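You operate a simulated robot arm through the tools that you are given. There is no shell and no other tool. Be economical: measure what you need, move in short steps, check, and stop when the job is done.

You run a simulated robot arm. Do the job below in one go: nothing can be reset, and whatever is moved stays where it is left.

JOB
Clear the sink, plug it and fill it to about the 5 L line.
Fine: its blue jug and sponge onto the drainer; plug it before it fills; tap off after; the rest stays. Set down upright: blue jug.
Where things are to end (x, y in the base frame): blue jug within 0.06 m of [0.46, -0.19]; blue sponge within 0.06 m of [0.61, -0.19].

It is judged by the outcome, as a careful person would: the job done as asked, and still so three seconds after it is handed in. It fails if anything else is knocked over, pushed out of place, dropped, spilled or broken.

ROBOT AND FRAMES
A 6-joint arm with a two-finger parallel gripper, fixed in place. Base frame: the origin is at the foot of the arm, x ahead of it, y to its left, z up; the work surface is at about z = 0.88. Units: m, rad, N and s.
With the tool pointing down near the work surface it reaches from about 0.26 to 0.66 m from the base axis. Its first joint turns from -1.152 to 1.152 rad. Payload 2.9 kg.
The TCP is the grasp point between the finger pads, 0.03 m short of the fingertips. In the tool frame z runs along the fingers and y along their closing line. The gripper opens to 0.11 m. The fingers are 0.02 m wide and 0.01 m thick; the gripper's body (0.048 by 0.112 m) begins 0.055 m behind the TCP.
Orientation is told as [roll, pitch, yaw] about the base's x, y, z axes, in that order, counted from this pose: with the fingers straight down and closing along the base's y, the tool's x points along the base's -x, its y along +y and its z along -z.

CONTROLS
- The arm moves only by the tool nudge_tool. Its argument "increments" is a list of rows, each a list of 7 numbers: the closure, from 0 (fully open) to 1 (shut), then the shift along the tool's x, y, z in m, then the turn, a rotation vector about the tool's x, y, z in rad. In form: [[hand, dx, dy, dz, rx, ry, rz], ...]. A call has 1 to 12 rows; each row is the pose to reach, as a shift and turn from the pose commanded when the call began, along the tool's axes at that moment. A row lasts 0.2 s, in which the tool goes at most 0.05 m and 0.15 rad; a call with a longer step from one row to the next is refused whole, and so is a gripper value outside its range. Where a pose cannot be reached the arm comes as near as it can. A force on the tool above 40 N (or 10 N above the force at the start of the call, whichever is more), or a blocked arm, ends the call early, and 0.2 s more pass. The fingers move at their own pace (about 0.108 m/s each) and stop on an object; they squeeze with about 31 N. The grip force told is the motor's: it shows also when the fingers shut on nothing. Time passes only in rows, and 0.2 s behind the last, so rows that repeat a pose let the fingers close. The reply holds the time, the measured pose of the TCP, the force on the tool along the base axes, the opening and the grip force, in the units named above and with some noise, with the torque about the TCP (base axes, N m) and any sound that the robot's microphone picked up.
- Cameras (640 x 400 px; columns grow to the right, rows downward): "scene" is fixed at [0.0831, 0.4367, 1.3867]; the picture's right is [-0.71, -0.71, 0.00], its down [-0.39, 0.39, -0.83] and it looks along [0.59, -0.59, -0.55] (base axes); focal length 214 px, centre (320, 200). "wrist" rides on the gripper at [0.072, 0.017, -0.103] in the tool frame; the picture's right is [-0.23, 0.97, 0.00], its down [-0.76, -0.18, -0.62] and it looks along [-0.61, -0.14, 0.78] (tool axes); focal length 222 px, centre (320, 200).
- camera(camera): a new picture of that camera. No time passes.
- measure_at(camera, pixels): there is no depth. For up to 12 entries [column, row, z] of the newest picture of that camera ("zoom" is the newest enlarged one), the place [x, y] in the base frame at which the ray of that pixel passes the height z, good to about 0.002 m. No time passes.
- inspect(camera, box): a new picture of the part [left, top, right, bottom] of that camera's present view, enlarged. No time passes.
- finish_job(): hands the job in; it is judged then, once.

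Work in short steps. Measure before you move; look again where a grasp or a placing could have gone wrong, and mend it. You have 80 turns and 38 pictures in all, those below and enlarged ones among them. Open the gripper and draw the arm clear of the work before you hand the job in, unless the task says otherwise; then end with one line.

The tools are called after "Call:" as a command line: name --pt "numbers of a row" for each row, then --argument value for the rest, lists and objects as JSON in quotes. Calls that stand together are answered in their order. nudge_tool: Moves the arm, as the interface text tells. Its arguments: {"type":"object","properties":{"increments":{"type":"array","items":{"type":"array","items":{"type":"number"}}}},"required":["increments"]} The other tools are called the same way: camera (camera) takes a picture; measure_at (camera, pixels) gives the place at which the rays of pixels pass given heights; inspect (camera, box) takes an enlarged picture of a part of a camera's view; finish_job () hands the job in.

At the start:

```text
time: 0.0
position: [0.3078, -0.0765, 1.3248]
orientation: [0.001, -0.002, 0.002]
ft_force: [-0.4, -0.8, -0.5]
ft_torque: [0.0, -0.01, 0.01]
opening: 0.1099
gripper_force: 0.1
```

scene: 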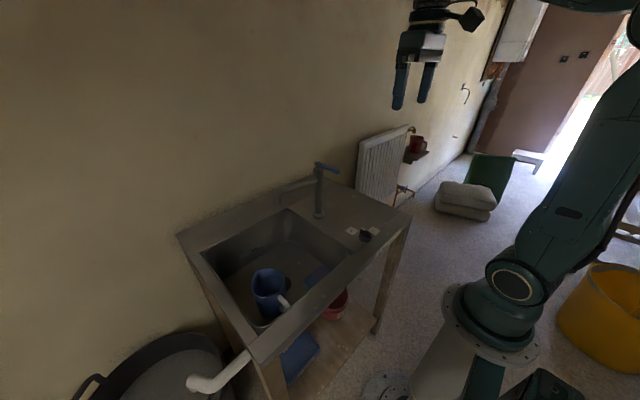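
wrist: 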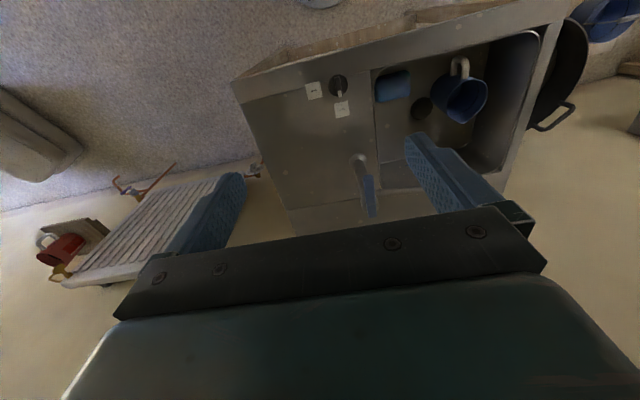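

The pictures show the sink with the jug near scene (268,292), the sponge near (316,274), and a tap at (318,190). I'll enlarge both views first.

Call:
inspect --camera "scene" --box '[170, 150, 420, 370]'

Call:
inspect --camera "wrist" --box '[230, 0, 590, 225]'

```text
1.82 times, centred on (295, 260) of scene
```

zoom: 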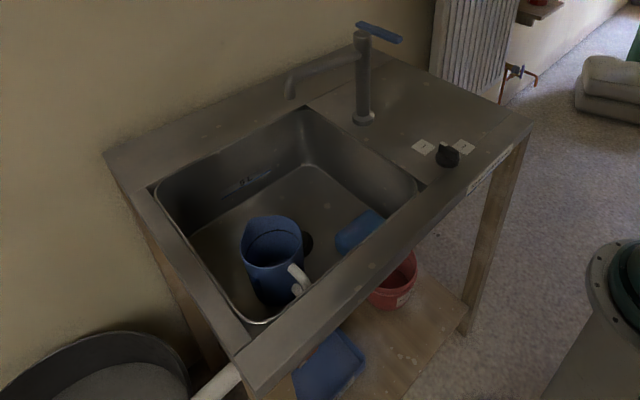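

```text
1.78 times, centred on (410, 112) of wrist
```

zoom: 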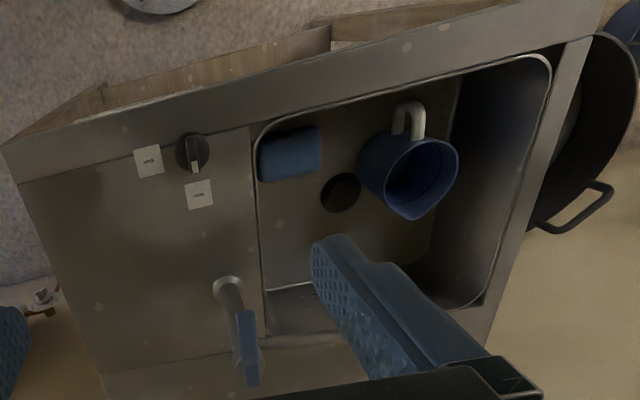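

The labels by the knob, scene (352,231) and (373,229), and the tap lever need a closer look. I'll also measure the main points.

Call:
inspect --camera "scene" --box '[330, 212, 400, 256]'

Call:
inspect --camera "wrist" --box '[295, 65, 375, 125]'

Call:
measure_at --camera "wrist" --pixels '[[338, 86, 0.9], [313, 91, 0.88], [342, 109, 0.88], [372, 72, 0.88], [540, 33, 0.88], [393, 86, 0.76], [421, 108, 0.74], [460, 62, 0.88], [460, 105, 0.88], [468, 98, 0.86], [360, 160, 0.88], [368, 200, 1.05]]'

Call:
measure_at --camera "scene" --pixels '[[366, 236, 0.88], [352, 231, 0.88], [373, 229, 0.88], [319, 216, 0.88], [286, 208, 0.88], [201, 252, 0.88], [267, 334, 0.88], [352, 250, 0.88], [317, 165, 1.05], [335, 170, 1.05], [282, 194, 1.0], [260, 278, 0.86]]'

```text
9.09 times, centred on (365, 234) of scene
```

zoom: 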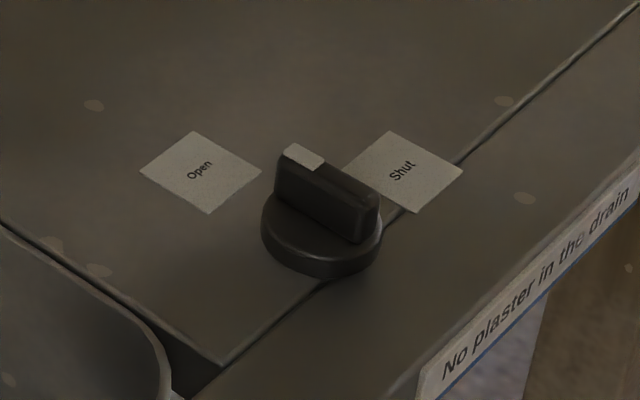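

```text
6.67 times, centred on (335, 95) of wrist
```

zoom: 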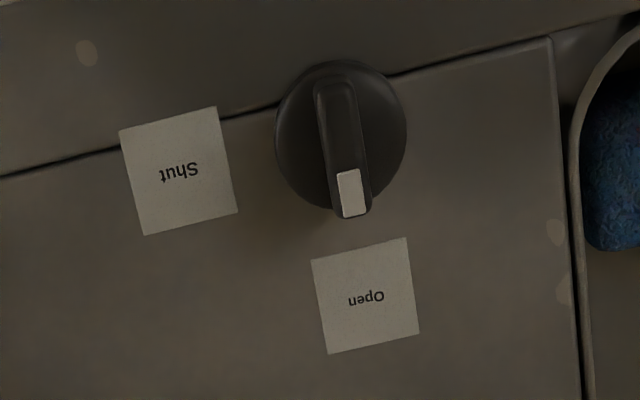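

```text
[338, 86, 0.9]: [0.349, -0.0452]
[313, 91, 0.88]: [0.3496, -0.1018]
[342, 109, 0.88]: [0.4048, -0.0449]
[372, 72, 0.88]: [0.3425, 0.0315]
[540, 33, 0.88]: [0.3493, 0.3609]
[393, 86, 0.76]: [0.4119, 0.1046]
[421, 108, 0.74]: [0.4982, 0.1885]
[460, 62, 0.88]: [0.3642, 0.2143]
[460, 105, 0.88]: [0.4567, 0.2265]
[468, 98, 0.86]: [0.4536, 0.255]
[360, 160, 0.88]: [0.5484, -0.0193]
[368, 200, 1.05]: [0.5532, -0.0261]
```

```text
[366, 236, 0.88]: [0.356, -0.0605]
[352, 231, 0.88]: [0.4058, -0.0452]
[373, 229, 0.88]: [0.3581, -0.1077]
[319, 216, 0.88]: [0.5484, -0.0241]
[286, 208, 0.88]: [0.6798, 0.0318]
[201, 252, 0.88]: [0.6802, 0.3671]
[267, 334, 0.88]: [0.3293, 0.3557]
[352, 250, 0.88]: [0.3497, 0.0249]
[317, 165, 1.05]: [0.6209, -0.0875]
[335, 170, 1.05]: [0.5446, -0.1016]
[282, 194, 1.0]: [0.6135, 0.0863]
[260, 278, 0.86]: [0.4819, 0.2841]
```

The knob at about (0.35,-0.045) points to "Open"; "Shut" lies toward -y. Now I look at the tap and the level marks on the basin's far wall, scene (262,225).

Call:
inspect --camera "scene" --box '[270, 150, 350, 225]'

Call:
inspect --camera "scene" --box '[220, 225, 310, 285]'

```text
5.33 times, centred on (310, 188) of scene
```

zoom: 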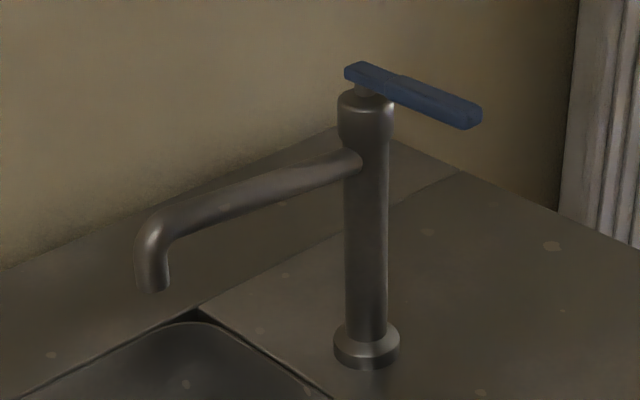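

```text
6.67 times, centred on (265, 255) of scene
```

zoom: 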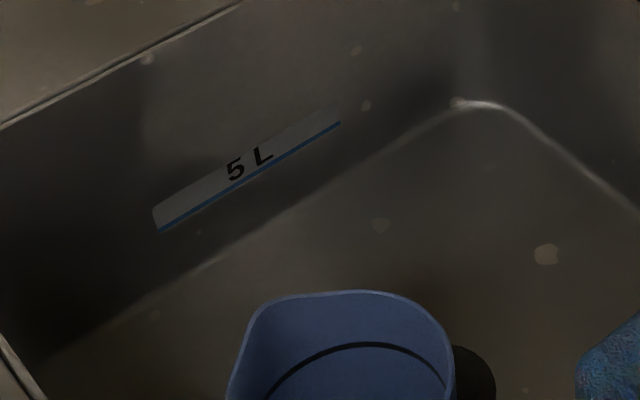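

The tap column stands at about (0.548,-0.022), its lever at z≈1.09 pointing toward the robot, and its spout over the basin. I move left for a better wrist view of the basin.

Call:
nudge_tool --pt "0 0 0.045 0.01 0 0 0" --pt "0 0 0.09 0.02 0 0 0" --pt "0 0 0.135 0.03 0 0 0" --pt "0 0 0.18 0.04 0 0 0" --pt "0 0 0.22 0.05 0 0 0" --pt "0 0 0.22 0.05 0 0 0"

Call:
inspect --camera "wrist" --box '[120, 0, 520, 250]'

```text
time: 1.4
position: [0.3108, 0.1432, 1.2739]
orientation: [0.003, 0.0, -0.001]
ft_force: [0.2, 0.1, 0.2]
ft_torque: [-0.01, 0.0, 0.02]
opening: 0.1102
gripper_force: 0.2
```

```text
1.60 times, centred on (320, 125) of wrist
```

zoom: 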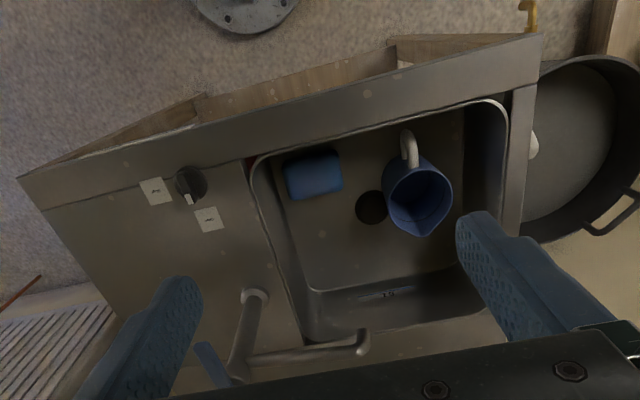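

The jug (rim around zoom (418,195)), handle at (408,148), and sponge (313,173) are visible. I triangulate heights using both cameras.

Call:
measure_at --camera "zoom" --pixels '[[343, 190, 0.74], [343, 190, 0.78], [292, 200, 0.74], [292, 200, 0.78], [386, 195, 0.84], [452, 190, 0.84], [418, 160, 0.84], [386, 195, 0.88], [452, 190, 0.88], [425, 237, 0.86], [372, 208, 0.72], [372, 208, 0.76]]'

Call:
measure_at --camera "scene" --pixels '[[303.2, 279.2, 0.74], [303.2, 279.2, 0.78], [322.5, 265.5, 0.74], [322.5, 265.5, 0.78], [253, 279, 0.84], [286, 279, 0.84], [253, 279, 0.88], [286, 279, 0.88], [290, 283, 0.72], [290, 283, 0.76]]'

Call:
inspect --camera "scene" --box '[240, 255, 340, 325]'

```text
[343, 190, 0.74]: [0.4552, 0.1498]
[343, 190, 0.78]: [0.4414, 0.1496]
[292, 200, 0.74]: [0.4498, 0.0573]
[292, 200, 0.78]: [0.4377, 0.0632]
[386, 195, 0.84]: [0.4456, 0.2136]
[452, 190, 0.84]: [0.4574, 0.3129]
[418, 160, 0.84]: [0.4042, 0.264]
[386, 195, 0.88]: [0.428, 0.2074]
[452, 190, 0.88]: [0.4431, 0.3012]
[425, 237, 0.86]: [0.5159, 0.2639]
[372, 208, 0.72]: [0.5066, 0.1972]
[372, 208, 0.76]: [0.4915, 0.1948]
```

```text
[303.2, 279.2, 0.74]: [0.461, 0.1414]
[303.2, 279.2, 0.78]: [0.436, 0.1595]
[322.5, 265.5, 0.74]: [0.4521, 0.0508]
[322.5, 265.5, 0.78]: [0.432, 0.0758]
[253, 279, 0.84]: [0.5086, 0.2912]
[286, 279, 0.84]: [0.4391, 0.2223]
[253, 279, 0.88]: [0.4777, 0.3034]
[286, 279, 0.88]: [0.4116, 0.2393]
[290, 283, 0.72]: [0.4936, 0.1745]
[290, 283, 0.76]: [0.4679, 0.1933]
```

```text
5.71 times, centred on (290, 290) of scene
```

zoom: 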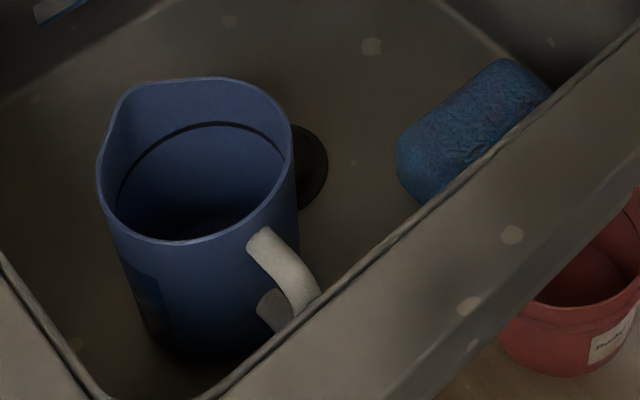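

Triangulation gives floor ≈0.72, sponge top ≈0.755, jug rim ≈0.845 centred near (0.453,0.266) with a diameter ≈0.10. I'll go lower for a finer look at the sponge.

Call:
nudge_tool --pt "0 0 -0.01 0.045 0 0 0" --pt "0 0 -0.02 0.09 0 0 0" --pt "0 0 -0.03 0.13 0 0 0" --pt "0 0 -0.04 0.17 0 0 0" --pt "0 0 -0.04 0.17 0 0 0"

Call:
inspect --camera "wrist" --box '[180, 0, 500, 200]'

```text
time: 2.6
position: [0.3076, 0.1035, 1.1055]
orientation: [0.002, -0.001, 0.001]
ft_force: [0.1, 0.4, 0.5]
ft_torque: [0.01, -0.01, 0.02]
opening: 0.1099
gripper_force: 0.1
```

```text
2.00 times, centred on (340, 100) of wrist
```

zoom: 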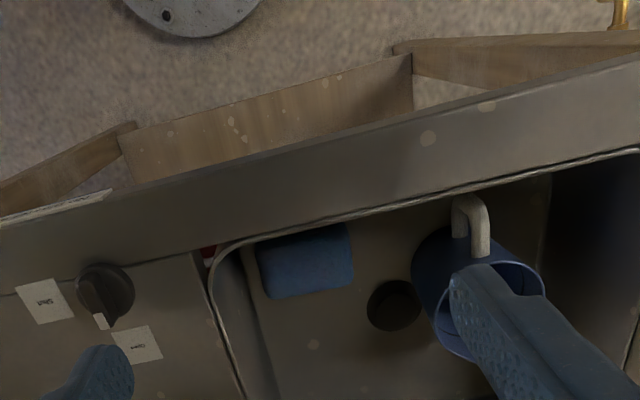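

Sponge corners appear at zoom (354,285), (268,298), (258,245), (348,224); I measure them along with the basin rim and knob.

Call:
measure_at --camera "zoom" --pixels '[[354, 283, 0.755], [270, 298, 0.74], [258, 245, 0.755], [348, 226, 0.755], [330, 225, 0.88], [216, 280, 0.88], [262, 330, 0.72], [396, 304, 0.72], [108, 293, 0.9], [105, 290, 0.91], [465, 218, 0.84], [545, 290, 0.845]]'

```text
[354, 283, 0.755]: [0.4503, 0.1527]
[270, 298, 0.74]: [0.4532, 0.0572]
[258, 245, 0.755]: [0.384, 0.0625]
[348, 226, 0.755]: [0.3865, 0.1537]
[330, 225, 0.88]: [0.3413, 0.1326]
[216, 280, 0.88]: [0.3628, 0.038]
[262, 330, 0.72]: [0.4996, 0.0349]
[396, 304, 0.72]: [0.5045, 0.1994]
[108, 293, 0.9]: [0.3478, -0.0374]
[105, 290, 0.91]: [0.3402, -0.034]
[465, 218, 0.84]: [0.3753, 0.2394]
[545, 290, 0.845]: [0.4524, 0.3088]
```

Sponge is centred at (0.418,0.106), 0.066 wide along x. I turn the tool so that it closes along x (camera toward +y, away from the deck), over the sponge, partly closed to 0.088.

Call:
nudge_tool --pt "0.2 -0.01 0.0 0 0 0 0.143" --pt "0.2 -0.02 0.0 0 0 0 0.286" --pt "0.2 -0.03 0.0 0 0 0 0.428" --pt "0.2 -0.04 0.0 0 0 0 0.571" --pt "0.2 -0.05 0.0 0 0 0 0.714" --pt "0.2 -0.06 0.0 0 0 0 0.857" --pt "0.2 -0.07 0.0 0 0 0 1.0" --pt "0.2 -0.08 0.0 0 0 0 1.142" --pt "0.2 -0.09 0.0 0 0 0 1.285" --pt "0.2 -0.1 0.002 0 0 0 1.428" --pt "0.2 -0.11 0.002 0 0 0 1.571" --pt "0.2 -0.11 0.002 0 0 0 1.571"

Call:
camera --camera "wrist"

Call:
camera --camera "scene"

```text
time: 5.2
position: [0.4191, 0.1043, 1.1047]
orientation: [0.003, 0.001, -1.575]
ft_force: [-0.1, 0.8, 0.6]
ft_torque: [-0.03, 0.02, 0.0]
opening: 0.0878
gripper_force: 0.0
```

```text
26 pictures are left
```

wrist: 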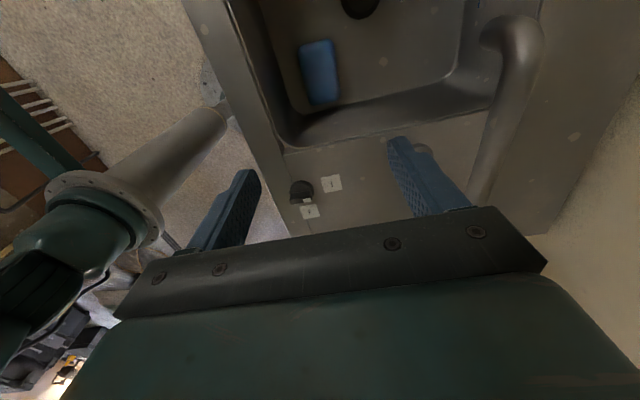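

```text
25 pictures are left
```

scene: 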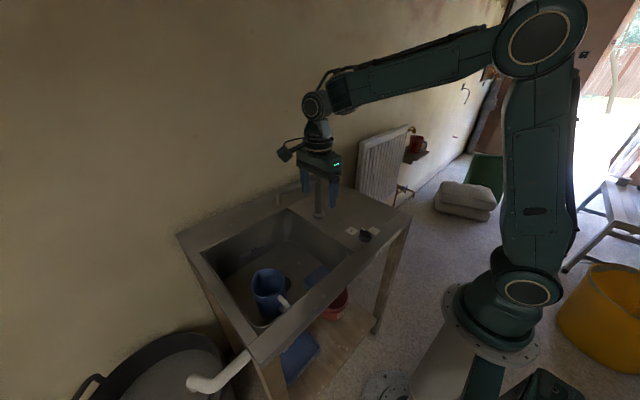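

The arm is over the basin. I verify the sponge's place from this view: corners at (297,42), (333,40), (341,100), (310,104).

Call:
measure_at --camera "wrist" --pixels '[[298, 43, 0.755], [333, 40, 0.755], [341, 98, 0.755], [311, 105, 0.755], [320, 72, 0.755], [302, 188, 0.91], [307, 201, 0.91]]'

```text
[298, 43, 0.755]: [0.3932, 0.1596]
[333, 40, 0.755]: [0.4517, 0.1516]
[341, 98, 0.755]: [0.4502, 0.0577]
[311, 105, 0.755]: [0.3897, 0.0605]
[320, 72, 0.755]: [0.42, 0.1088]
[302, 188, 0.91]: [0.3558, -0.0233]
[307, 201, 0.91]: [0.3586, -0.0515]
```

Sponge centre confirmed at (0.42,0.107). I descend to z≈0.766 and close.

Call:
nudge_tool --pt "0.2 0.003 0.001 0.048 0 0 0" --pt "0.2 0.003 0.001 0.096 0 0 0" --pt "0.2 0.003 0.001 0.144 0 0 0" --pt "0.2 0.003 0.001 0.192 0 0 0" --pt "0.2 0.003 0.001 0.24 0 0 0" --pt "0.2 0.003 0.001 0.28 0 0 0" --pt "0.2 0.003 0.001 0.31 0 0 0" --pt "0.2 0.003 0.001 0.339 0 0 0" --pt "0.2 0.003 0.001 0.339 0 0 0"

Call:
camera --camera "wrist"

```text
time: 7.2
position: [0.4204, 0.1116, 0.7651]
orientation: [0.002, 0.002, -1.571]
ft_force: [0.3, -0.2, 0.0]
ft_torque: [0.04, 0.02, 0.04]
opening: 0.0879
gripper_force: 0.0
```

```text
24 pictures are left
```

wrist: 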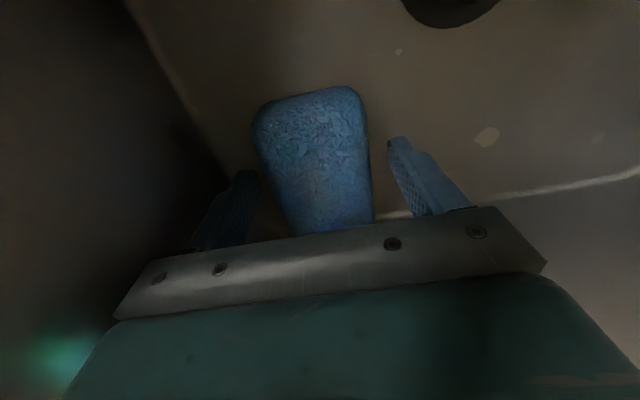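

The sponge lies between the fingers. I close.

Call:
nudge_tool --pt "0.6 0 0 0 0 0 0" --pt "1 0 0 0 0 0 0" --pt "1 0 0 0 0 0 0" --pt "1 0 0 0 0 0 0" --pt "1 0 0 -0.02 0 0 0" --pt "1 0 0 -0.04 0 0 0"

```text
time: 8.6
position: [0.419, 0.1105, 0.8063]
orientation: [-0.002, 0.002, -1.574]
ft_force: [-0.5, -0.3, 0.6]
ft_torque: [0.0, -0.02, 0.0]
opening: 0.0638
gripper_force: 31.0
```

Sponge held (opening 0.064, 31 N). I lift to z≈1.11, draw back to x≈0.33 and start across toward -y, clear of the lever.

Call:
nudge_tool --pt "1 0 0 -0.05 0 0 0" --pt "1 0 0 -0.1 0 0 0" --pt "1 0 0 -0.15 0 0 0" --pt "1 0 0 -0.2 0 0 0" --pt "1 0 -0.02 -0.245 0 0 0" --pt "1 0 -0.045 -0.285 0 0 0" --pt "1 0 -0.09 -0.3 0 0 0" --pt "1 -0.048 -0.09 -0.3 0 0 0" --pt "1 -0.096 -0.09 -0.3 0 0 0" --pt "1 -0.144 -0.09 -0.3 0 0 0" --pt "1 -0.192 -0.09 -0.3 0 0 0"

Call:
camera --camera "scene"

```text
time: 11.0
position: [0.3267, -0.084, 1.1049]
orientation: [0.003, 0.003, -1.571]
ft_force: [-0.3, -1.1, -0.3]
ft_torque: [0.03, 0.02, 0.03]
opening: 0.0638
gripper_force: 31.0
```

```text
23 pictures are left
```

scene: 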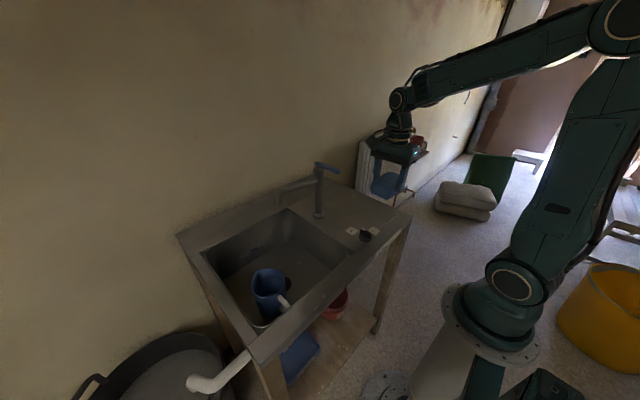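

Sponge still held. I continue to y≈-0.20, then out to x≈0.612 at this height.

Call:
nudge_tool --pt "1 -0.04 0 0 0 0 0" --pt "1 -0.08 0 0 0 0 0" --pt "1 -0.116 0.01 0 0 0 0" --pt "1 -0.116 0.055 0 0 0 0" --pt "1 -0.116 0.1 0 0 0 0" --pt "1 -0.116 0.145 0 0 0 0" --pt "1 -0.116 0.19 0 0 0 0" --pt "1 -0.116 0.235 0 0 0 0" --pt "1 -0.116 0.265 0 0 0 0" --pt "1 -0.116 0.285 0 0 0 0" --pt "1 -0.116 0.285 0 0 0 0"

Call:
camera --camera "scene"

```text
time: 13.4
position: [0.6046, -0.1992, 1.1044]
orientation: [0.0, 0.002, -1.568]
ft_force: [0.0, 0.1, -0.1]
ft_torque: [-0.01, 0.01, -0.02]
opening: 0.0638
gripper_force: 31.1
out of reach, approached as far as the arm can: row 10, 11
```

```text
22 pictures are left
```

scene: 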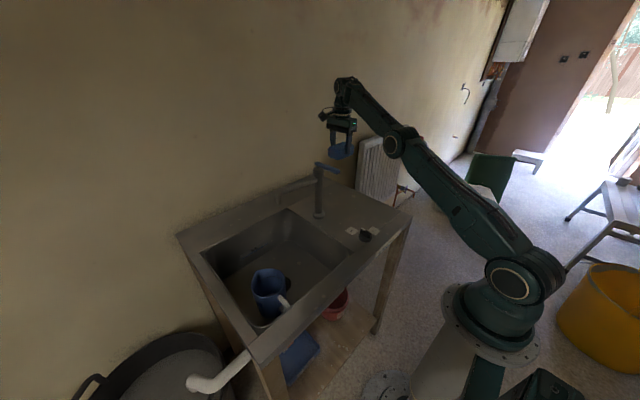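

In place above the drainer at (0.605,-0.199). The sponge hangs 0.045 below the TCP, so I descend to z≈0.927.

Call:
nudge_tool --pt "1 0 0 0.045 0 0 0" --pt "1 0 0 0.09 0 0 0" --pt "1 0 0 0.13 0 0 0" --pt "1 0 0 0.16 0 0 0" --pt "1 0 0 0.176 0 0 0" --pt "1 0 0 0.176 0 0 0"

Call:
inspect --camera "scene" --box '[270, 100, 430, 250]'

```text
time: 14.8
position: [0.6038, -0.1981, 0.9312]
orientation: [0.001, 0.001, -1.572]
ft_force: [0.1, -1.1, -0.5]
ft_torque: [-0.03, 0.0, 0.02]
opening: 0.0635
gripper_force: 31.1
```

```text
2.67 times, centred on (350, 175) of scene
```

zoom: 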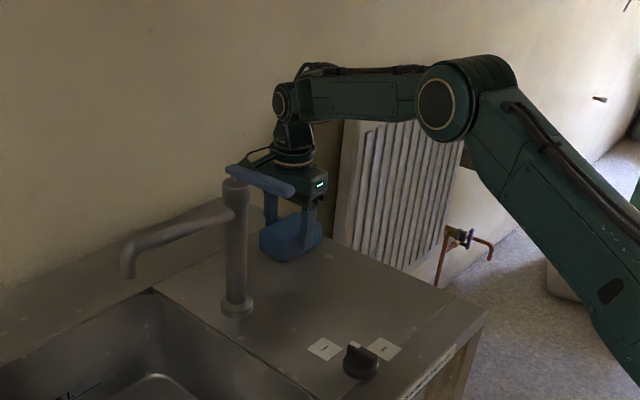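

Near the surface with no contact force yet. I ease down a few mm, then open only partially and check.

Call:
nudge_tool --pt "1 0 0 0.004 0 0 0" --pt "1 0 0 0.007 0 0 0" --pt "0.3 0 0 0.007 0 0 0" --pt "0.2 0 0 0.007 0 0 0" --pt "0.2 0 0 0.007 0 0 0" --pt "0.2 0 0 -0.03 0 0 0" --pt "0.2 0 0 -0.07 0 0 0" --pt "0.2 0 0 -0.11 0 0 0" --pt "0.2 0 0 -0.15 0 0 0" --pt "0.2 0 0 -0.18 0 0 0" --pt "0.2 0 0 -0.18 0 0 0"

Call:
camera --camera "scene"

```text
time: 17.2
position: [0.6023, -0.1985, 1.1079]
orientation: [0.001, 0.002, -1.571]
ft_force: [0.0, -0.2, -0.4]
ft_torque: [0.0, 0.0, 0.02]
opening: 0.0881
gripper_force: 0.0
```

```text
20 pictures are left
```

scene: 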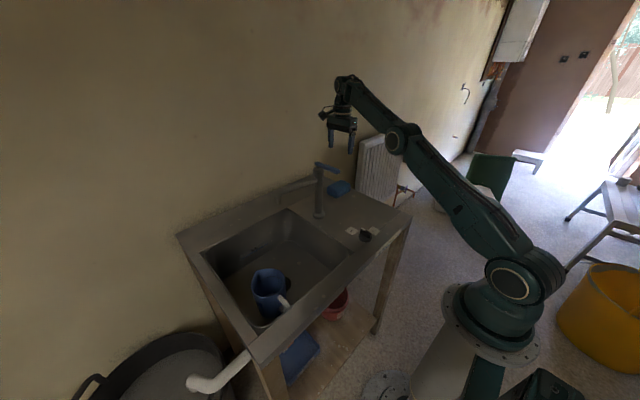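

The sponge rests on the drainer at scene (340,188). I draw back to x≈0.33 and begin turning back.

Call:
nudge_tool --pt "0 0 -0.045 0 0 0 0" --pt "0 0 -0.09 0 0 0 0" --pt "0 0 -0.135 0 0 0 0" --pt "0 0 -0.18 0 0 0 0" --pt "0 0 -0.225 -0.01 0 0 0" --pt "0 0 -0.265 -0.02 0 0 0" --pt "0 0.03 -0.265 -0.03 0 0 -0.14" --pt "0 0.06 -0.265 -0.04 0 0 -0.28" --pt "0 0.1 -0.265 -0.05 0 0 -0.42" --pt "0 0.14 -0.265 -0.06 0 0 -0.56" --pt "0 0.18 -0.265 -0.06 0 0 -0.7" --pt "0 0.22 -0.265 -0.06 0 0 -0.84"

```text
time: 19.8
position: [0.3399, 0.0212, 1.1711]
orientation: [0.002, 0.002, -0.729]
ft_force: [0.7, -1.1, -0.6]
ft_torque: [0.03, 0.0, 0.01]
opening: 0.1101
gripper_force: 0.2
```

Now I finish the turn to yaw 0 and shift to about (0.31,0.25) to view the jug.

Call:
nudge_tool --pt "0 0.029 0.025 0 0 0 -0.122" --pt "0 0.058 0.05 0 0 0 -0.244" --pt "0 0.0875 0.075 0 0 0 -0.366" --pt "0 0.117 0.1 0 0 0 -0.488" --pt "0 0.146 0.125 0 0 0 -0.61" --pt "0 0.175 0.1506 0 0 0 -0.731" --pt "0 0.175 0.1506 0 0 0 -0.731"

Call:
inspect --camera "wrist" --box '[180, 0, 500, 200]'

```text
time: 21.4
position: [0.3119, 0.2506, 1.1713]
orientation: [0.003, -0.002, 0.003]
ft_force: [-1.2, -0.3, -0.6]
ft_torque: [-0.04, -0.01, 0.01]
opening: 0.1101
gripper_force: 0.0
```

```text
2.00 times, centred on (340, 100) of wrist
```

zoom: 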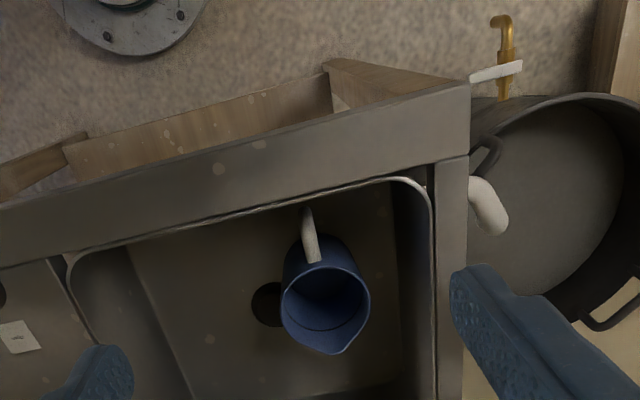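

The jug's rim spans zoom (281,310)–(370,300), handle at (313,258) toward the robot. I measure it and the left basin rim.

Call:
measure_at --camera "zoom" --pixels '[[281, 308, 0.845], [370, 300, 0.845], [325, 305, 0.845], [281, 308, 0.86], [370, 300, 0.86], [312, 260, 0.84], [307, 212, 0.8], [325, 263, 0.845], [335, 354, 0.845], [430, 250, 0.88], [285, 260, 0.72], [398, 320, 0.72]]'

Call:
measure_at --camera "scene" --pixels '[[250.9, 284.7, 0.845], [285.1, 283, 0.845], [263.7, 297.9, 0.845], [269, 268.6, 0.845], [250.9, 284.7, 0.86], [285.1, 283, 0.86]]'

```text
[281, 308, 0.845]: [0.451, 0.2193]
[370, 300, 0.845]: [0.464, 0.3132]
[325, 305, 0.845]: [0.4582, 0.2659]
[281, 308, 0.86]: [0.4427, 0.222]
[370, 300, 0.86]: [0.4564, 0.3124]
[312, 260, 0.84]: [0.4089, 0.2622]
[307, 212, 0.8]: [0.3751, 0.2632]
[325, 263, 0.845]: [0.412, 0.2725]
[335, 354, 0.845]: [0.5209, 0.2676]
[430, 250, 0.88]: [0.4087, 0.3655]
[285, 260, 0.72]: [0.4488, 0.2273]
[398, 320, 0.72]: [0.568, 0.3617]
```

```text
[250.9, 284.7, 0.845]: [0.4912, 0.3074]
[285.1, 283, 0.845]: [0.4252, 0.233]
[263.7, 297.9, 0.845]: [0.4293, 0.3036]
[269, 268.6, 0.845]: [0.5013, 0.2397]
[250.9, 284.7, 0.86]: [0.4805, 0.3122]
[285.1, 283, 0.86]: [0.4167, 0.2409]
```

Both views agree: centre (0.458,0.267), rim z≈0.845, diameter ≈0.096. I go above it and stop with the tips just above the rim to check.

Call:
nudge_tool --pt "0 -0.045 0.006 0.01 0 0 0" --pt "0 -0.09 0.012 0.02 0 0 0" --pt "0 -0.13 0.0165 0.04 0 0 0" --pt "0 -0.146 0.0165 0.08 0 0 0" --pt "0 -0.146 0.0165 0.13 0 0 0" --pt "0 -0.146 0.0165 0.18 0 0 0" --pt "0 -0.146 0.0165 0.22 0 0 0" --pt "0 -0.146 0.0165 0.26 0 0 0" --pt "0 -0.146 0.0165 0.26 0 0 0"

Call:
camera --camera "wrist"

Call:
inspect --camera "scene" --box '[200, 210, 340, 330]'

```text
time: 23.4
position: [0.4547, 0.2666, 0.9109]
orientation: [0.003, -0.001, 0.001]
ft_force: [-0.1, 0.7, 0.0]
ft_torque: [-0.03, 0.0, 0.0]
opening: 0.1101
gripper_force: 0.0
```

```text
18 pictures are left
```

wrist: 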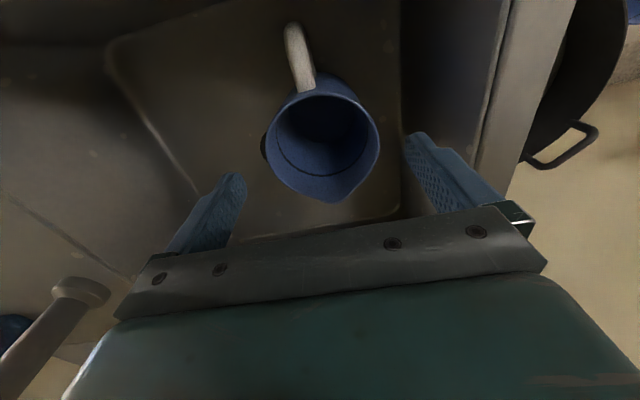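

```text
3.33 times, centred on (270, 270) of scene
```

zoom: 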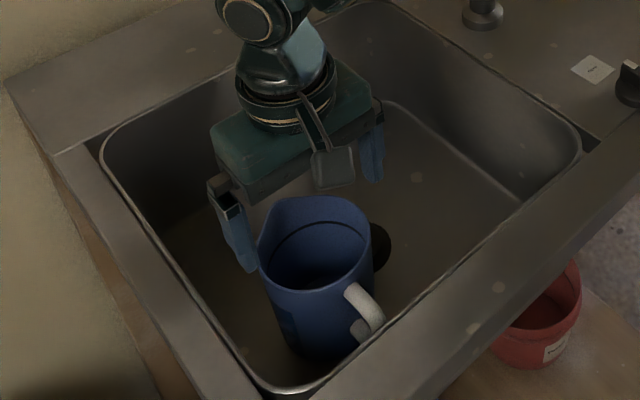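

I re-measure the rim from this closer view: edges (266,140), (379,140), near (322,90).

Call:
measure_at --camera "wrist" --pixels '[[266, 142, 0.845], [379, 140, 0.845], [322, 95, 0.845], [337, 203, 0.845], [303, 88, 0.84], [266, 142, 0.85], [379, 140, 0.85]]'

```text
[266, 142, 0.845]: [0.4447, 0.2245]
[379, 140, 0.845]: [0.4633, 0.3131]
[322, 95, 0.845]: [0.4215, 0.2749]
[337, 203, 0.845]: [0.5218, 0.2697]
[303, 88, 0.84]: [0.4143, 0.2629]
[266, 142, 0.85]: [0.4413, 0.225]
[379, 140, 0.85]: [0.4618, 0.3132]
```

Jug centre (0.457,0.268), width ≈0.09. I descend around it to z≈0.813 and grip gently.

Call:
nudge_tool --pt "0 -0.003 0.002 0.03 0 0 0" --pt "0 -0.003 0.002 0.06 0 0 0" --pt "0 -0.003 0.002 0.085 0 0 0" --pt "0 -0.003 0.002 0.098 0 0 0" --pt "0 -0.003 0.002 0.098 0 0 0" --pt "0.3 -0.003 0.002 0.098 0 0 0" --pt "1 -0.003 0.002 0.098 0 0 0" --pt "1 -0.003 0.002 0.098 0 0 0" --pt "1 -0.003 0.002 0.098 0 0 0"

```text
time: 25.4
position: [0.4581, 0.2691, 0.8116]
orientation: [0.004, 0.001, 0.0]
ft_force: [0.5, -0.4, 0.9]
ft_torque: [-0.01, 0.02, -0.02]
opening: 0.0909
gripper_force: 31.1
```

Gripped at 0.091. I lift gently straight up and check the weight.

Call:
nudge_tool --pt "1 0 0 -0.015 0 0 0" --pt "1 0 0 -0.04 0 0 0" --pt "1 0 0 -0.07 0 0 0" --pt "1 0 0 -0.105 0 0 0" --pt "1 0 0 -0.14 0 0 0" --pt "1 0 0 -0.18 0 0 0" --pt "1 0 0 -0.22 0 0 0" --pt "1 0 0 -0.25 0 0 0" --pt "1 0 0 -0.25 0 0 0"

Call:
camera --camera "scene"

```text
time: 27.4
position: [0.4584, 0.2687, 1.0661]
orientation: [0.001, 0.0, 0.0]
ft_force: [0.7, 0.1, -1.7]
ft_torque: [0.04, 0.03, 0.02]
opening: 0.0907
gripper_force: 31.3
```

```text
16 pictures are left
```

scene: 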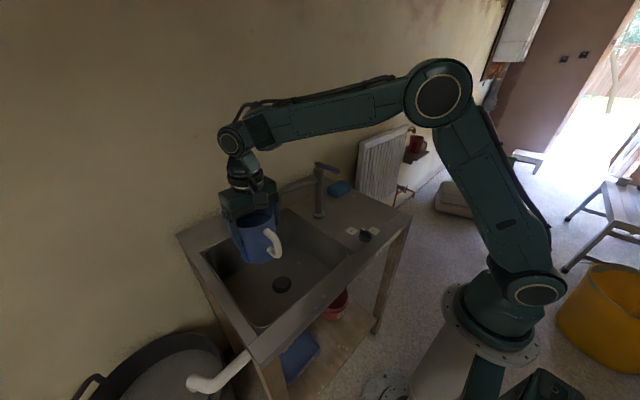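

Jug is upright in the grip and weighs little. I draw back to x≈0.34 at z≈1.10 and carry it toward -y.

Call:
nudge_tool --pt "1 0.03 0 -0.015 0 0 0" --pt "1 0.07 -0.01 -0.03 0 0 0" --pt "1 0.11 -0.03 -0.035 0 0 0" --pt "1 0.12 -0.07 -0.035 0 0 0" --pt "1 0.12 -0.115 -0.035 0 0 0" --pt "1 0.12 -0.16 -0.035 0 0 0" --pt "1 0.12 -0.205 -0.035 0 0 0" --pt "1 0.12 -0.25 -0.035 0 0 0" --pt "1 0.12 -0.295 -0.035 0 0 0" --pt "1 0.12 -0.34 -0.035 0 0 0" --pt "1 0.12 -0.385 -0.035 0 0 0" --pt "1 0.12 -0.42 -0.035 0 0 0"

```text
time: 30.0
position: [0.3361, -0.1511, 1.0976]
orientation: [0.002, -0.003, -0.001]
ft_force: [0.3, -1.0, -1.6]
ft_torque: [0.0, 0.0, -0.02]
opening: 0.0904
gripper_force: 30.9
```

Now above the drainer side; I move to (0.452,-0.20) and lower to z≈0.985.

Call:
nudge_tool --pt "1 -0.02 -0.03 0 0 0 0" --pt "1 -0.06 -0.05 0 0 0 0" --pt "1 -0.1 -0.05 0 0 0 0" --pt "1 -0.116 -0.05 0.02 0 0 0" --pt "1 -0.116 -0.05 0.06 0 0 0" --pt "1 -0.116 -0.05 0.09 0 0 0" --pt "1 -0.116 -0.05 0.112 0 0 0" --pt "1 -0.116 -0.05 0.112 0 0 0"

Call:
inspect --camera "scene" --box '[270, 100, 430, 250]'

```text
time: 31.8
position: [0.4534, -0.2023, 0.9858]
orientation: [0.002, -0.001, 0.002]
ft_force: [0.0, -0.3, -0.6]
ft_torque: [0.01, -0.02, 0.02]
opening: 0.0903
gripper_force: 30.7
```

```text
2.67 times, centred on (350, 175) of scene
```

zoom: 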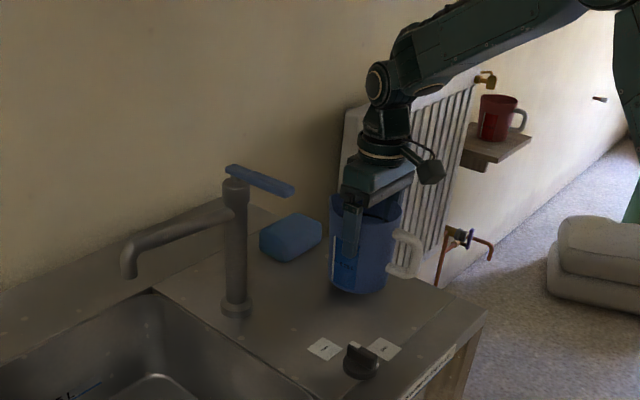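

The jug is just over the drainer, upright. I lower in small steps, watching for contact.

Call:
nudge_tool --pt "1 0 0 0.004 0 0 0" --pt "1 0 0 0.008 0 0 0" --pt "1 0 0 0.011 0 0 0" --pt "1 0 0 0.011 0 0 0"

```text
time: 32.8
position: [0.4548, -0.2013, 0.9767]
orientation: [-0.002, -0.005, -0.001]
ft_force: [-5.1, -0.7, 21.9]
ft_torque: [0.05, -0.12, 0.1]
opening: 0.0902
gripper_force: 31.1
```

Contact felt (22 N up). I ease up 1.5 mm, open and rise straight up.

Call:
nudge_tool --pt "1 0 0 -0.0015 0 0 0" --pt "0.1 0 0 -0.0015 0 0 0" --pt "0 0 0 -0.0015 0 0 0" --pt "0 0 0 -0.0015 0 0 0" --pt "0 0 0 -0.03 0 0 0" --pt "0 0 0 -0.07 0 0 0" --pt "0 0 0 -0.11 0 0 0" --pt "0 0 0 -0.15 0 0 0" --pt "0 0 0 -0.15 0 0 0"

Call:
camera --camera "wrist"

```text
time: 34.8
position: [0.4533, -0.2025, 1.1237]
orientation: [0.002, -0.004, 0.001]
ft_force: [0.1, 0.6, -0.5]
ft_torque: [-0.01, 0.0, 0.0]
opening: 0.1102
gripper_force: 0.0
```

```text
14 pictures are left
```

wrist: 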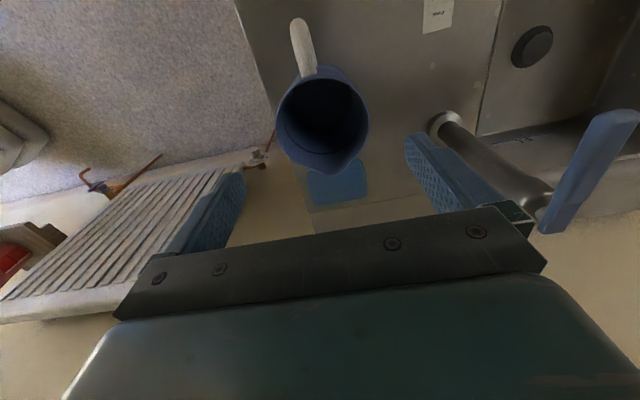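

Jug stands upright, sponge beyond it. Next the knob: I draw back to about (0.285,-0.06) for a close view.

Call:
nudge_tool --pt "0 0.045 0 0 0 0 0" --pt "0 0.09 0.01 0 0 0 0" --pt "0 0.13 0.04 0 0 0 0" --pt "0 0.16 0.08 0.02 0 0 0" --pt "0 0.168 0.12 0.04 0 0 0" --pt "0 0.168 0.14 0.06 0 0 0" --pt "0 0.168 0.14 0.06 0 0 0"

Call:
inspect --camera "wrist" --box '[240, 40, 400, 140]'

Call:
measure_at --camera "scene" --pixels '[[362.8, 229.4, 0.91], [369.7, 235.9, 0.91], [365, 234.5, 0.9], [362.8, 229.4, 0.92], [369.7, 235.9, 0.92]]'

```text
refused: row 4 steps farther than a row can; nothing moved
```

```text
4.00 times, centred on (320, 90) of wrist
```

zoom: 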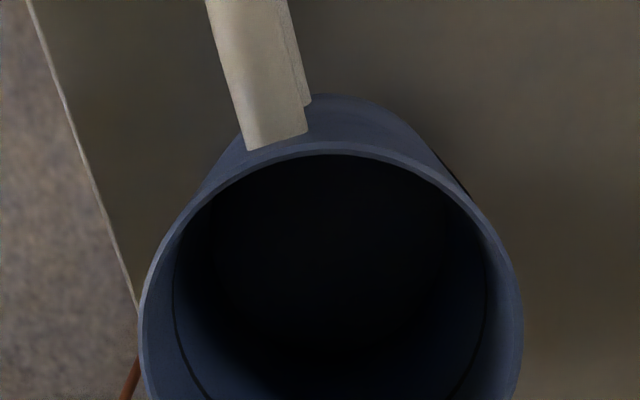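

```text
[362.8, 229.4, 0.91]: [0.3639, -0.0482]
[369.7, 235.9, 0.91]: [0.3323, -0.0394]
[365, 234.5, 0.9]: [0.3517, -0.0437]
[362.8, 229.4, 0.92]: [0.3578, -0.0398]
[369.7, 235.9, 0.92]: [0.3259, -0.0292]
```

The call was refused for a too-long step; I repeat it with smaller rows.

Call:
nudge_tool --pt "0 0.045 0 0 0 0 0" --pt "0 0.09 0.005 0 0 0 0" --pt "0 0.13 0.025 0 0 0 0" --pt "0 0.155 0.055 0.02 0 0 0" --pt "0 0.168 0.085 0.04 0 0 0" --pt "0 0.168 0.115 0.06 0 0 0" --pt "0 0.168 0.14 0.06 0 0 0" --pt "0 0.168 0.14 0.06 0 0 0"

Call:
camera --camera "wrist"

```text
time: 36.6
position: [0.2858, -0.0602, 1.0643]
orientation: [0.001, -0.001, 0.0]
ft_force: [-0.2, 0.0, -0.5]
ft_torque: [0.02, 0.03, -0.02]
opening: 0.1098
gripper_force: 0.1
```

```text
12 pictures are left
```

wrist: 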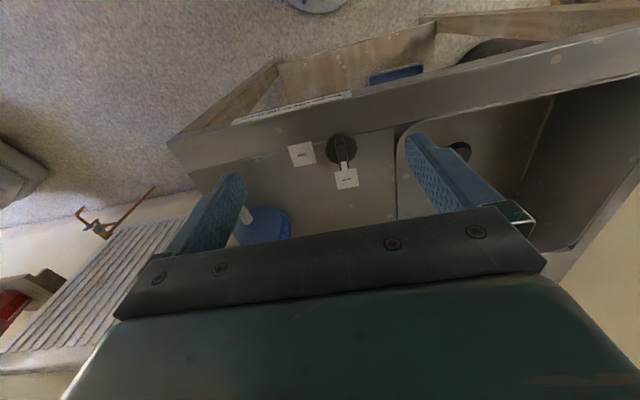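

Knob at (342,150) with its ridge from about (339,138) to (345,166). I measure at candidate heights for triangulation.

Call:
measure_at --camera "wrist" --pixels '[[340, 138, 0.91], [345, 165, 0.91], [340, 138, 0.92], [345, 165, 0.92], [341, 148, 0.885], [341, 150, 0.91]]'

Call:
inspect --camera "wrist" --box '[310, 125, 374, 165]'

```text
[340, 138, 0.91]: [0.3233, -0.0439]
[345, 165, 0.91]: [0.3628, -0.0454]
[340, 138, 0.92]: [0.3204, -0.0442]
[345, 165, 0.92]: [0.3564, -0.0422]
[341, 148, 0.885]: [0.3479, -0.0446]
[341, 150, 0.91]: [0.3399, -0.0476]
```

```text
10.00 times, centred on (342, 145) of wrist
```

zoom: 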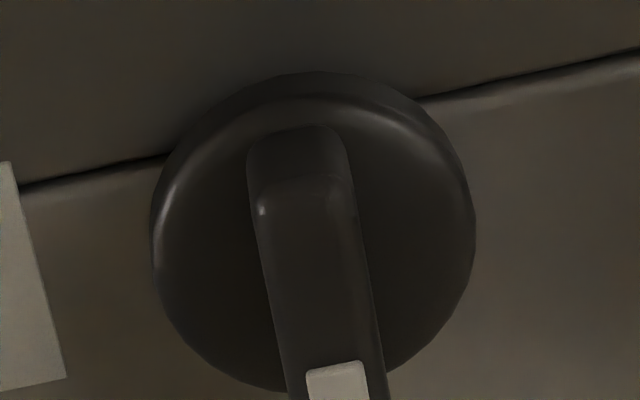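

I measure disc centre (313,230) and ridge ends in this zoom.

Call:
measure_at --camera "zoom" --pixels '[[313, 230, 0.892], [313, 230, 0.9], [300, 140, 0.895], [305, 195, 0.91], [305, 195, 0.92], [152, 230, 0.892], [475, 230, 0.892], [320, 300, 0.91]]'

```text
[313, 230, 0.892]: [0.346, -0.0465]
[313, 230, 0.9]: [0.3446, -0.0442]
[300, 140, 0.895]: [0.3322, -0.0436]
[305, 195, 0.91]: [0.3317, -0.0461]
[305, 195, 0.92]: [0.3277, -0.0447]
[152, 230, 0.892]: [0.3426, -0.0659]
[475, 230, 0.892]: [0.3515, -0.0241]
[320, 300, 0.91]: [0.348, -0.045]
```

Knob centre ≈(0.347,-0.045), ridge top ≈0.91. I go over it and lower to z≈0.928 with the fingers half open around the ridge.

Call:
nudge_tool --pt "0.55 -0.03 0.008 0.02 0 0 0" --pt "0.55 -0.0615 0.0152 0.05 0 0 0" --pt "0.55 -0.0615 0.0152 0.09 0 0 0" --pt "0.55 -0.0615 0.0152 0.115 0 0 0" --pt "0.55 -0.0615 0.0152 0.13 0 0 0" --pt "0.55 -0.0615 0.0152 0.1365 0 0 0" --pt "0.55 -0.0615 0.0152 0.1365 0 0 0"

Call:
camera --camera "wrist"

```text
time: 38.2
position: [0.3484, -0.0447, 0.927]
orientation: [0.001, 0.0, 0.0]
ft_force: [0.7, -0.4, 0.3]
ft_torque: [0.01, 0.0, 0.02]
opening: 0.0497
gripper_force: 0.1
```

```text
10 pictures are left
```

wrist: 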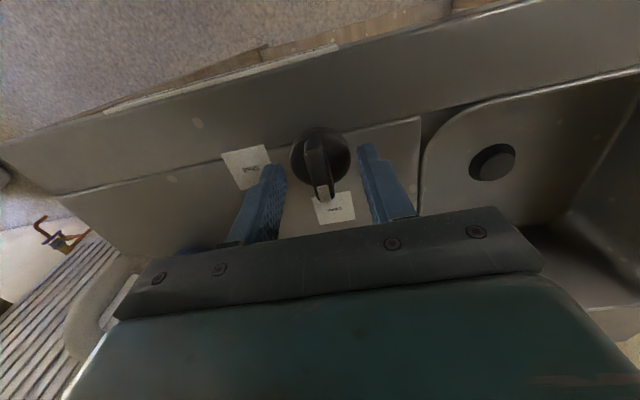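

The ridge lies between the fingers (knob at (321,160)). I close and begin turning toward "Shut" (clockwise from above = +rz in the tool frame).

Call:
nudge_tool --pt "0.8 0 0 0 0 0 0" --pt "1 0 0 0 0 0 0" --pt "1 0 0 0 0 0 0" --pt "1 0 0 0 0 0 0.1" --pt "1 0 0 0 0 0 0.2" --pt "1 0 0 0 0 0 0.3"

```text
time: 39.6
position: [0.3486, -0.0458, 0.9282]
orientation: [0.002, -0.001, -0.302]
ft_force: [5.8, 3.2, -13.4]
ft_torque: [-0.04, 0.0, -0.01]
opening: 0.0126
gripper_force: 44.8
```

The ridge is held (0.0126) and turns easily. I continue to 90° total.

Call:
nudge_tool --pt "1 0 0 0 0 0 0.14" --pt "1 0 0 0 0 0 0.28" --pt "1 0 0 0 0 0 0.42" --pt "1 0 0 0 0 0 0.56" --pt "1 0 0 0 0 0 0.7" --pt "1 0 0 0 0 0 0.84" --pt "1 0 0 0 0 0 0.98" --pt "1 0 0 0 0 0 1.12" --pt "1 0 0 0 0 0 1.2" --pt "1 0 0 0 0 0 1.27" --pt "1 0 0 0 0 0 1.27"

```text
time: 41.8
position: [0.349, -0.0444, 0.9273]
orientation: [0.008, 0.008, -1.554]
ft_force: [6.5, 4.3, -6.0]
ft_torque: [-0.44, 0.35, 0.01]
opening: 0.0129
gripper_force: 45.0
stopped in row 11: the force on the tool passed its limit at 41 N (the readings are from after the stop); the commanded pose is now the measured one
```

Turned to the end stop (yaw −1.554). I open, rise and look at the knob and the drain.

Call:
nudge_tool --pt "0.6 0 0 0 0 0 0" --pt "0.55 0 0 0 0 0 0" --pt "0.55 0 0 -0.03 0 0 0" --pt "0.55 0 0 -0.07 0 0 0" --pt "0.55 0 0 -0.12 0 0 0" --pt "0.55 0 0 -0.17 0 0 0" --pt "0.55 0 0 -0.22 0 0 0" --pt "0.55 0 0 -0.22 0 0 0"

Call:
inspect --camera "scene" --box '[250, 150, 410, 310]'

```text
time: 43.6
position: [0.349, -0.0447, 1.1485]
orientation: [0.007, 0.006, -1.554]
ft_force: [-1.0, -0.7, 0.4]
ft_torque: [0.0, -0.02, 0.02]
opening: 0.0497
gripper_force: 0.0
```

```text
2.50 times, centred on (330, 230) of scene
```

zoom: 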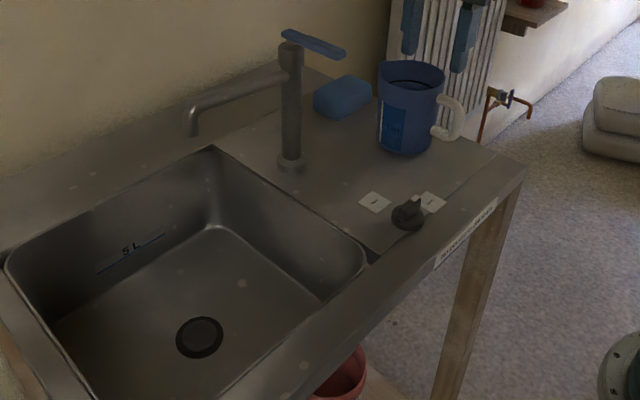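

The drain now shows the plug closed and the knob points to "Shut". The tap lever tip triangulates at (0.46,-0.024,1.10), pivot at (0.548,-0.022). I turn back to yaw 0 at a higher z, aligned with the lever.

Call:
nudge_tool --pt "0.55 0.002 0 -0.01 0 0 -0.142" --pt "0.55 0.004 0 -0.02 0 0 -0.284" --pt "0.55 0.006 0 -0.03 0 0 -0.426" --pt "0.55 0.008 0 -0.04 0 0 -0.568" --pt "0.55 0.01 0 -0.05 0 0 -0.71" --pt "0.55 0.012 0 -0.06 0 0 -0.852" --pt "0.55 0.014 0 -0.07 0 0 -0.994" --pt "0.55 0.016 0 -0.07 0 0 -1.136" --pt "0.55 0.018 0 -0.07 0 0 -1.278" --pt "0.55 0.02 0 -0.07 0 0 -1.42" --pt "0.55 0.022 0 -0.07 0 0 -1.554" --pt "0.55 0.022 0 -0.07 0 0 -1.554"

Call:
camera --camera "wrist"

```text
time: 46.2
position: [0.3463, -0.0245, 1.2181]
orientation: [0.006, -0.008, 0.003]
ft_force: [0.5, 0.8, 0.2]
ft_torque: [-0.04, 0.01, 0.0]
opening: 0.0496
gripper_force: 0.0
```

```text
8 pictures are left
```

wrist: 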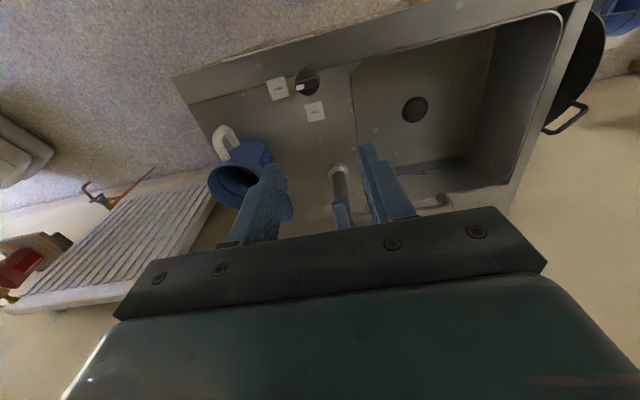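

Lever tip shows at (340,208); I measure it at z=1.10.

Call:
measure_at --camera "wrist" --pixels '[[334, 207, 1.1], [347, 205, 1.1], [340, 206, 1.09], [345, 226, 1.1]]'

```text
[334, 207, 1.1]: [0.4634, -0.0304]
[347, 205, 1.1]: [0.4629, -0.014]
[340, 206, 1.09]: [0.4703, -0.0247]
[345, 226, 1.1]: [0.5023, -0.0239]
```

Lever tip (0.463,-0.022), 0.016 wide. I straddle it at x≈0.482, z≈1.102.

Call:
nudge_tool --pt "0.55 -0.045 0.002 0 0 0 0" --pt "0.55 -0.09 0.002 0 0 0 0" --pt "0.55 -0.136 0.002 0 0 0 0" --pt "0.55 -0.136 0.002 0.04 0 0 0" --pt "0.55 -0.136 0.002 0.08 0 0 0" --pt "0.55 -0.136 0.002 0.105 0 0 0" --pt "0.55 -0.136 0.002 0.116 0 0 0" --pt "0.7 -0.136 0.002 0.116 0 0 0" --pt "0.7 -0.136 0.002 0.116 0 0 0"

Call:
inspect --camera "scene" --box '[270, 110, 370, 220]'

```text
time: 48.2
position: [0.4854, -0.0222, 1.1024]
orientation: [0.006, -0.007, -0.002]
ft_force: [-0.2, -0.4, -0.1]
ft_torque: [-0.02, 0.0, -0.02]
opening: 0.0329
gripper_force: 0.1
out of reach, approached as far as the arm can: row 3
```

```text
3.64 times, centred on (320, 165) of scene
```

zoom: 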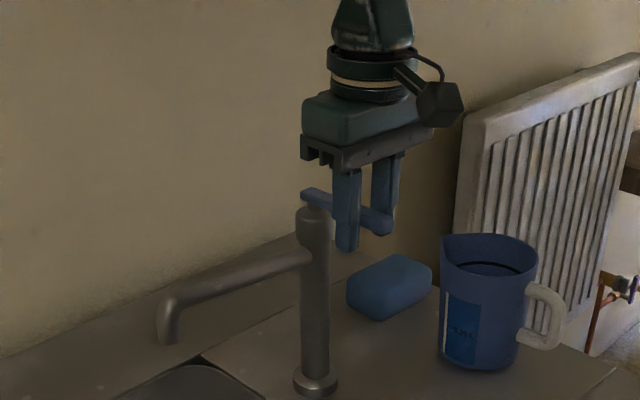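

The fingers straddle the lever without load. I try turning it counterclockwise (tip toward -y) in a small arc, watching force and sound.

Call:
nudge_tool --pt "0.7 -0.0007 -0.0094 0 0 0 -0.14" --pt "0.7 -0.0028 -0.0186 0 0 0 -0.28" --pt "0.7 -0.0063 -0.0274 0 0 0 -0.42"

```text
time: 49.0
position: [0.4905, -0.0493, 1.1026]
orientation: [0.004, -0.009, 0.423]
ft_force: [-0.2, 1.1, -1.0]
ft_torque: [-0.03, 0.01, 0.03]
opening: 0.0335
gripper_force: 0.6
```

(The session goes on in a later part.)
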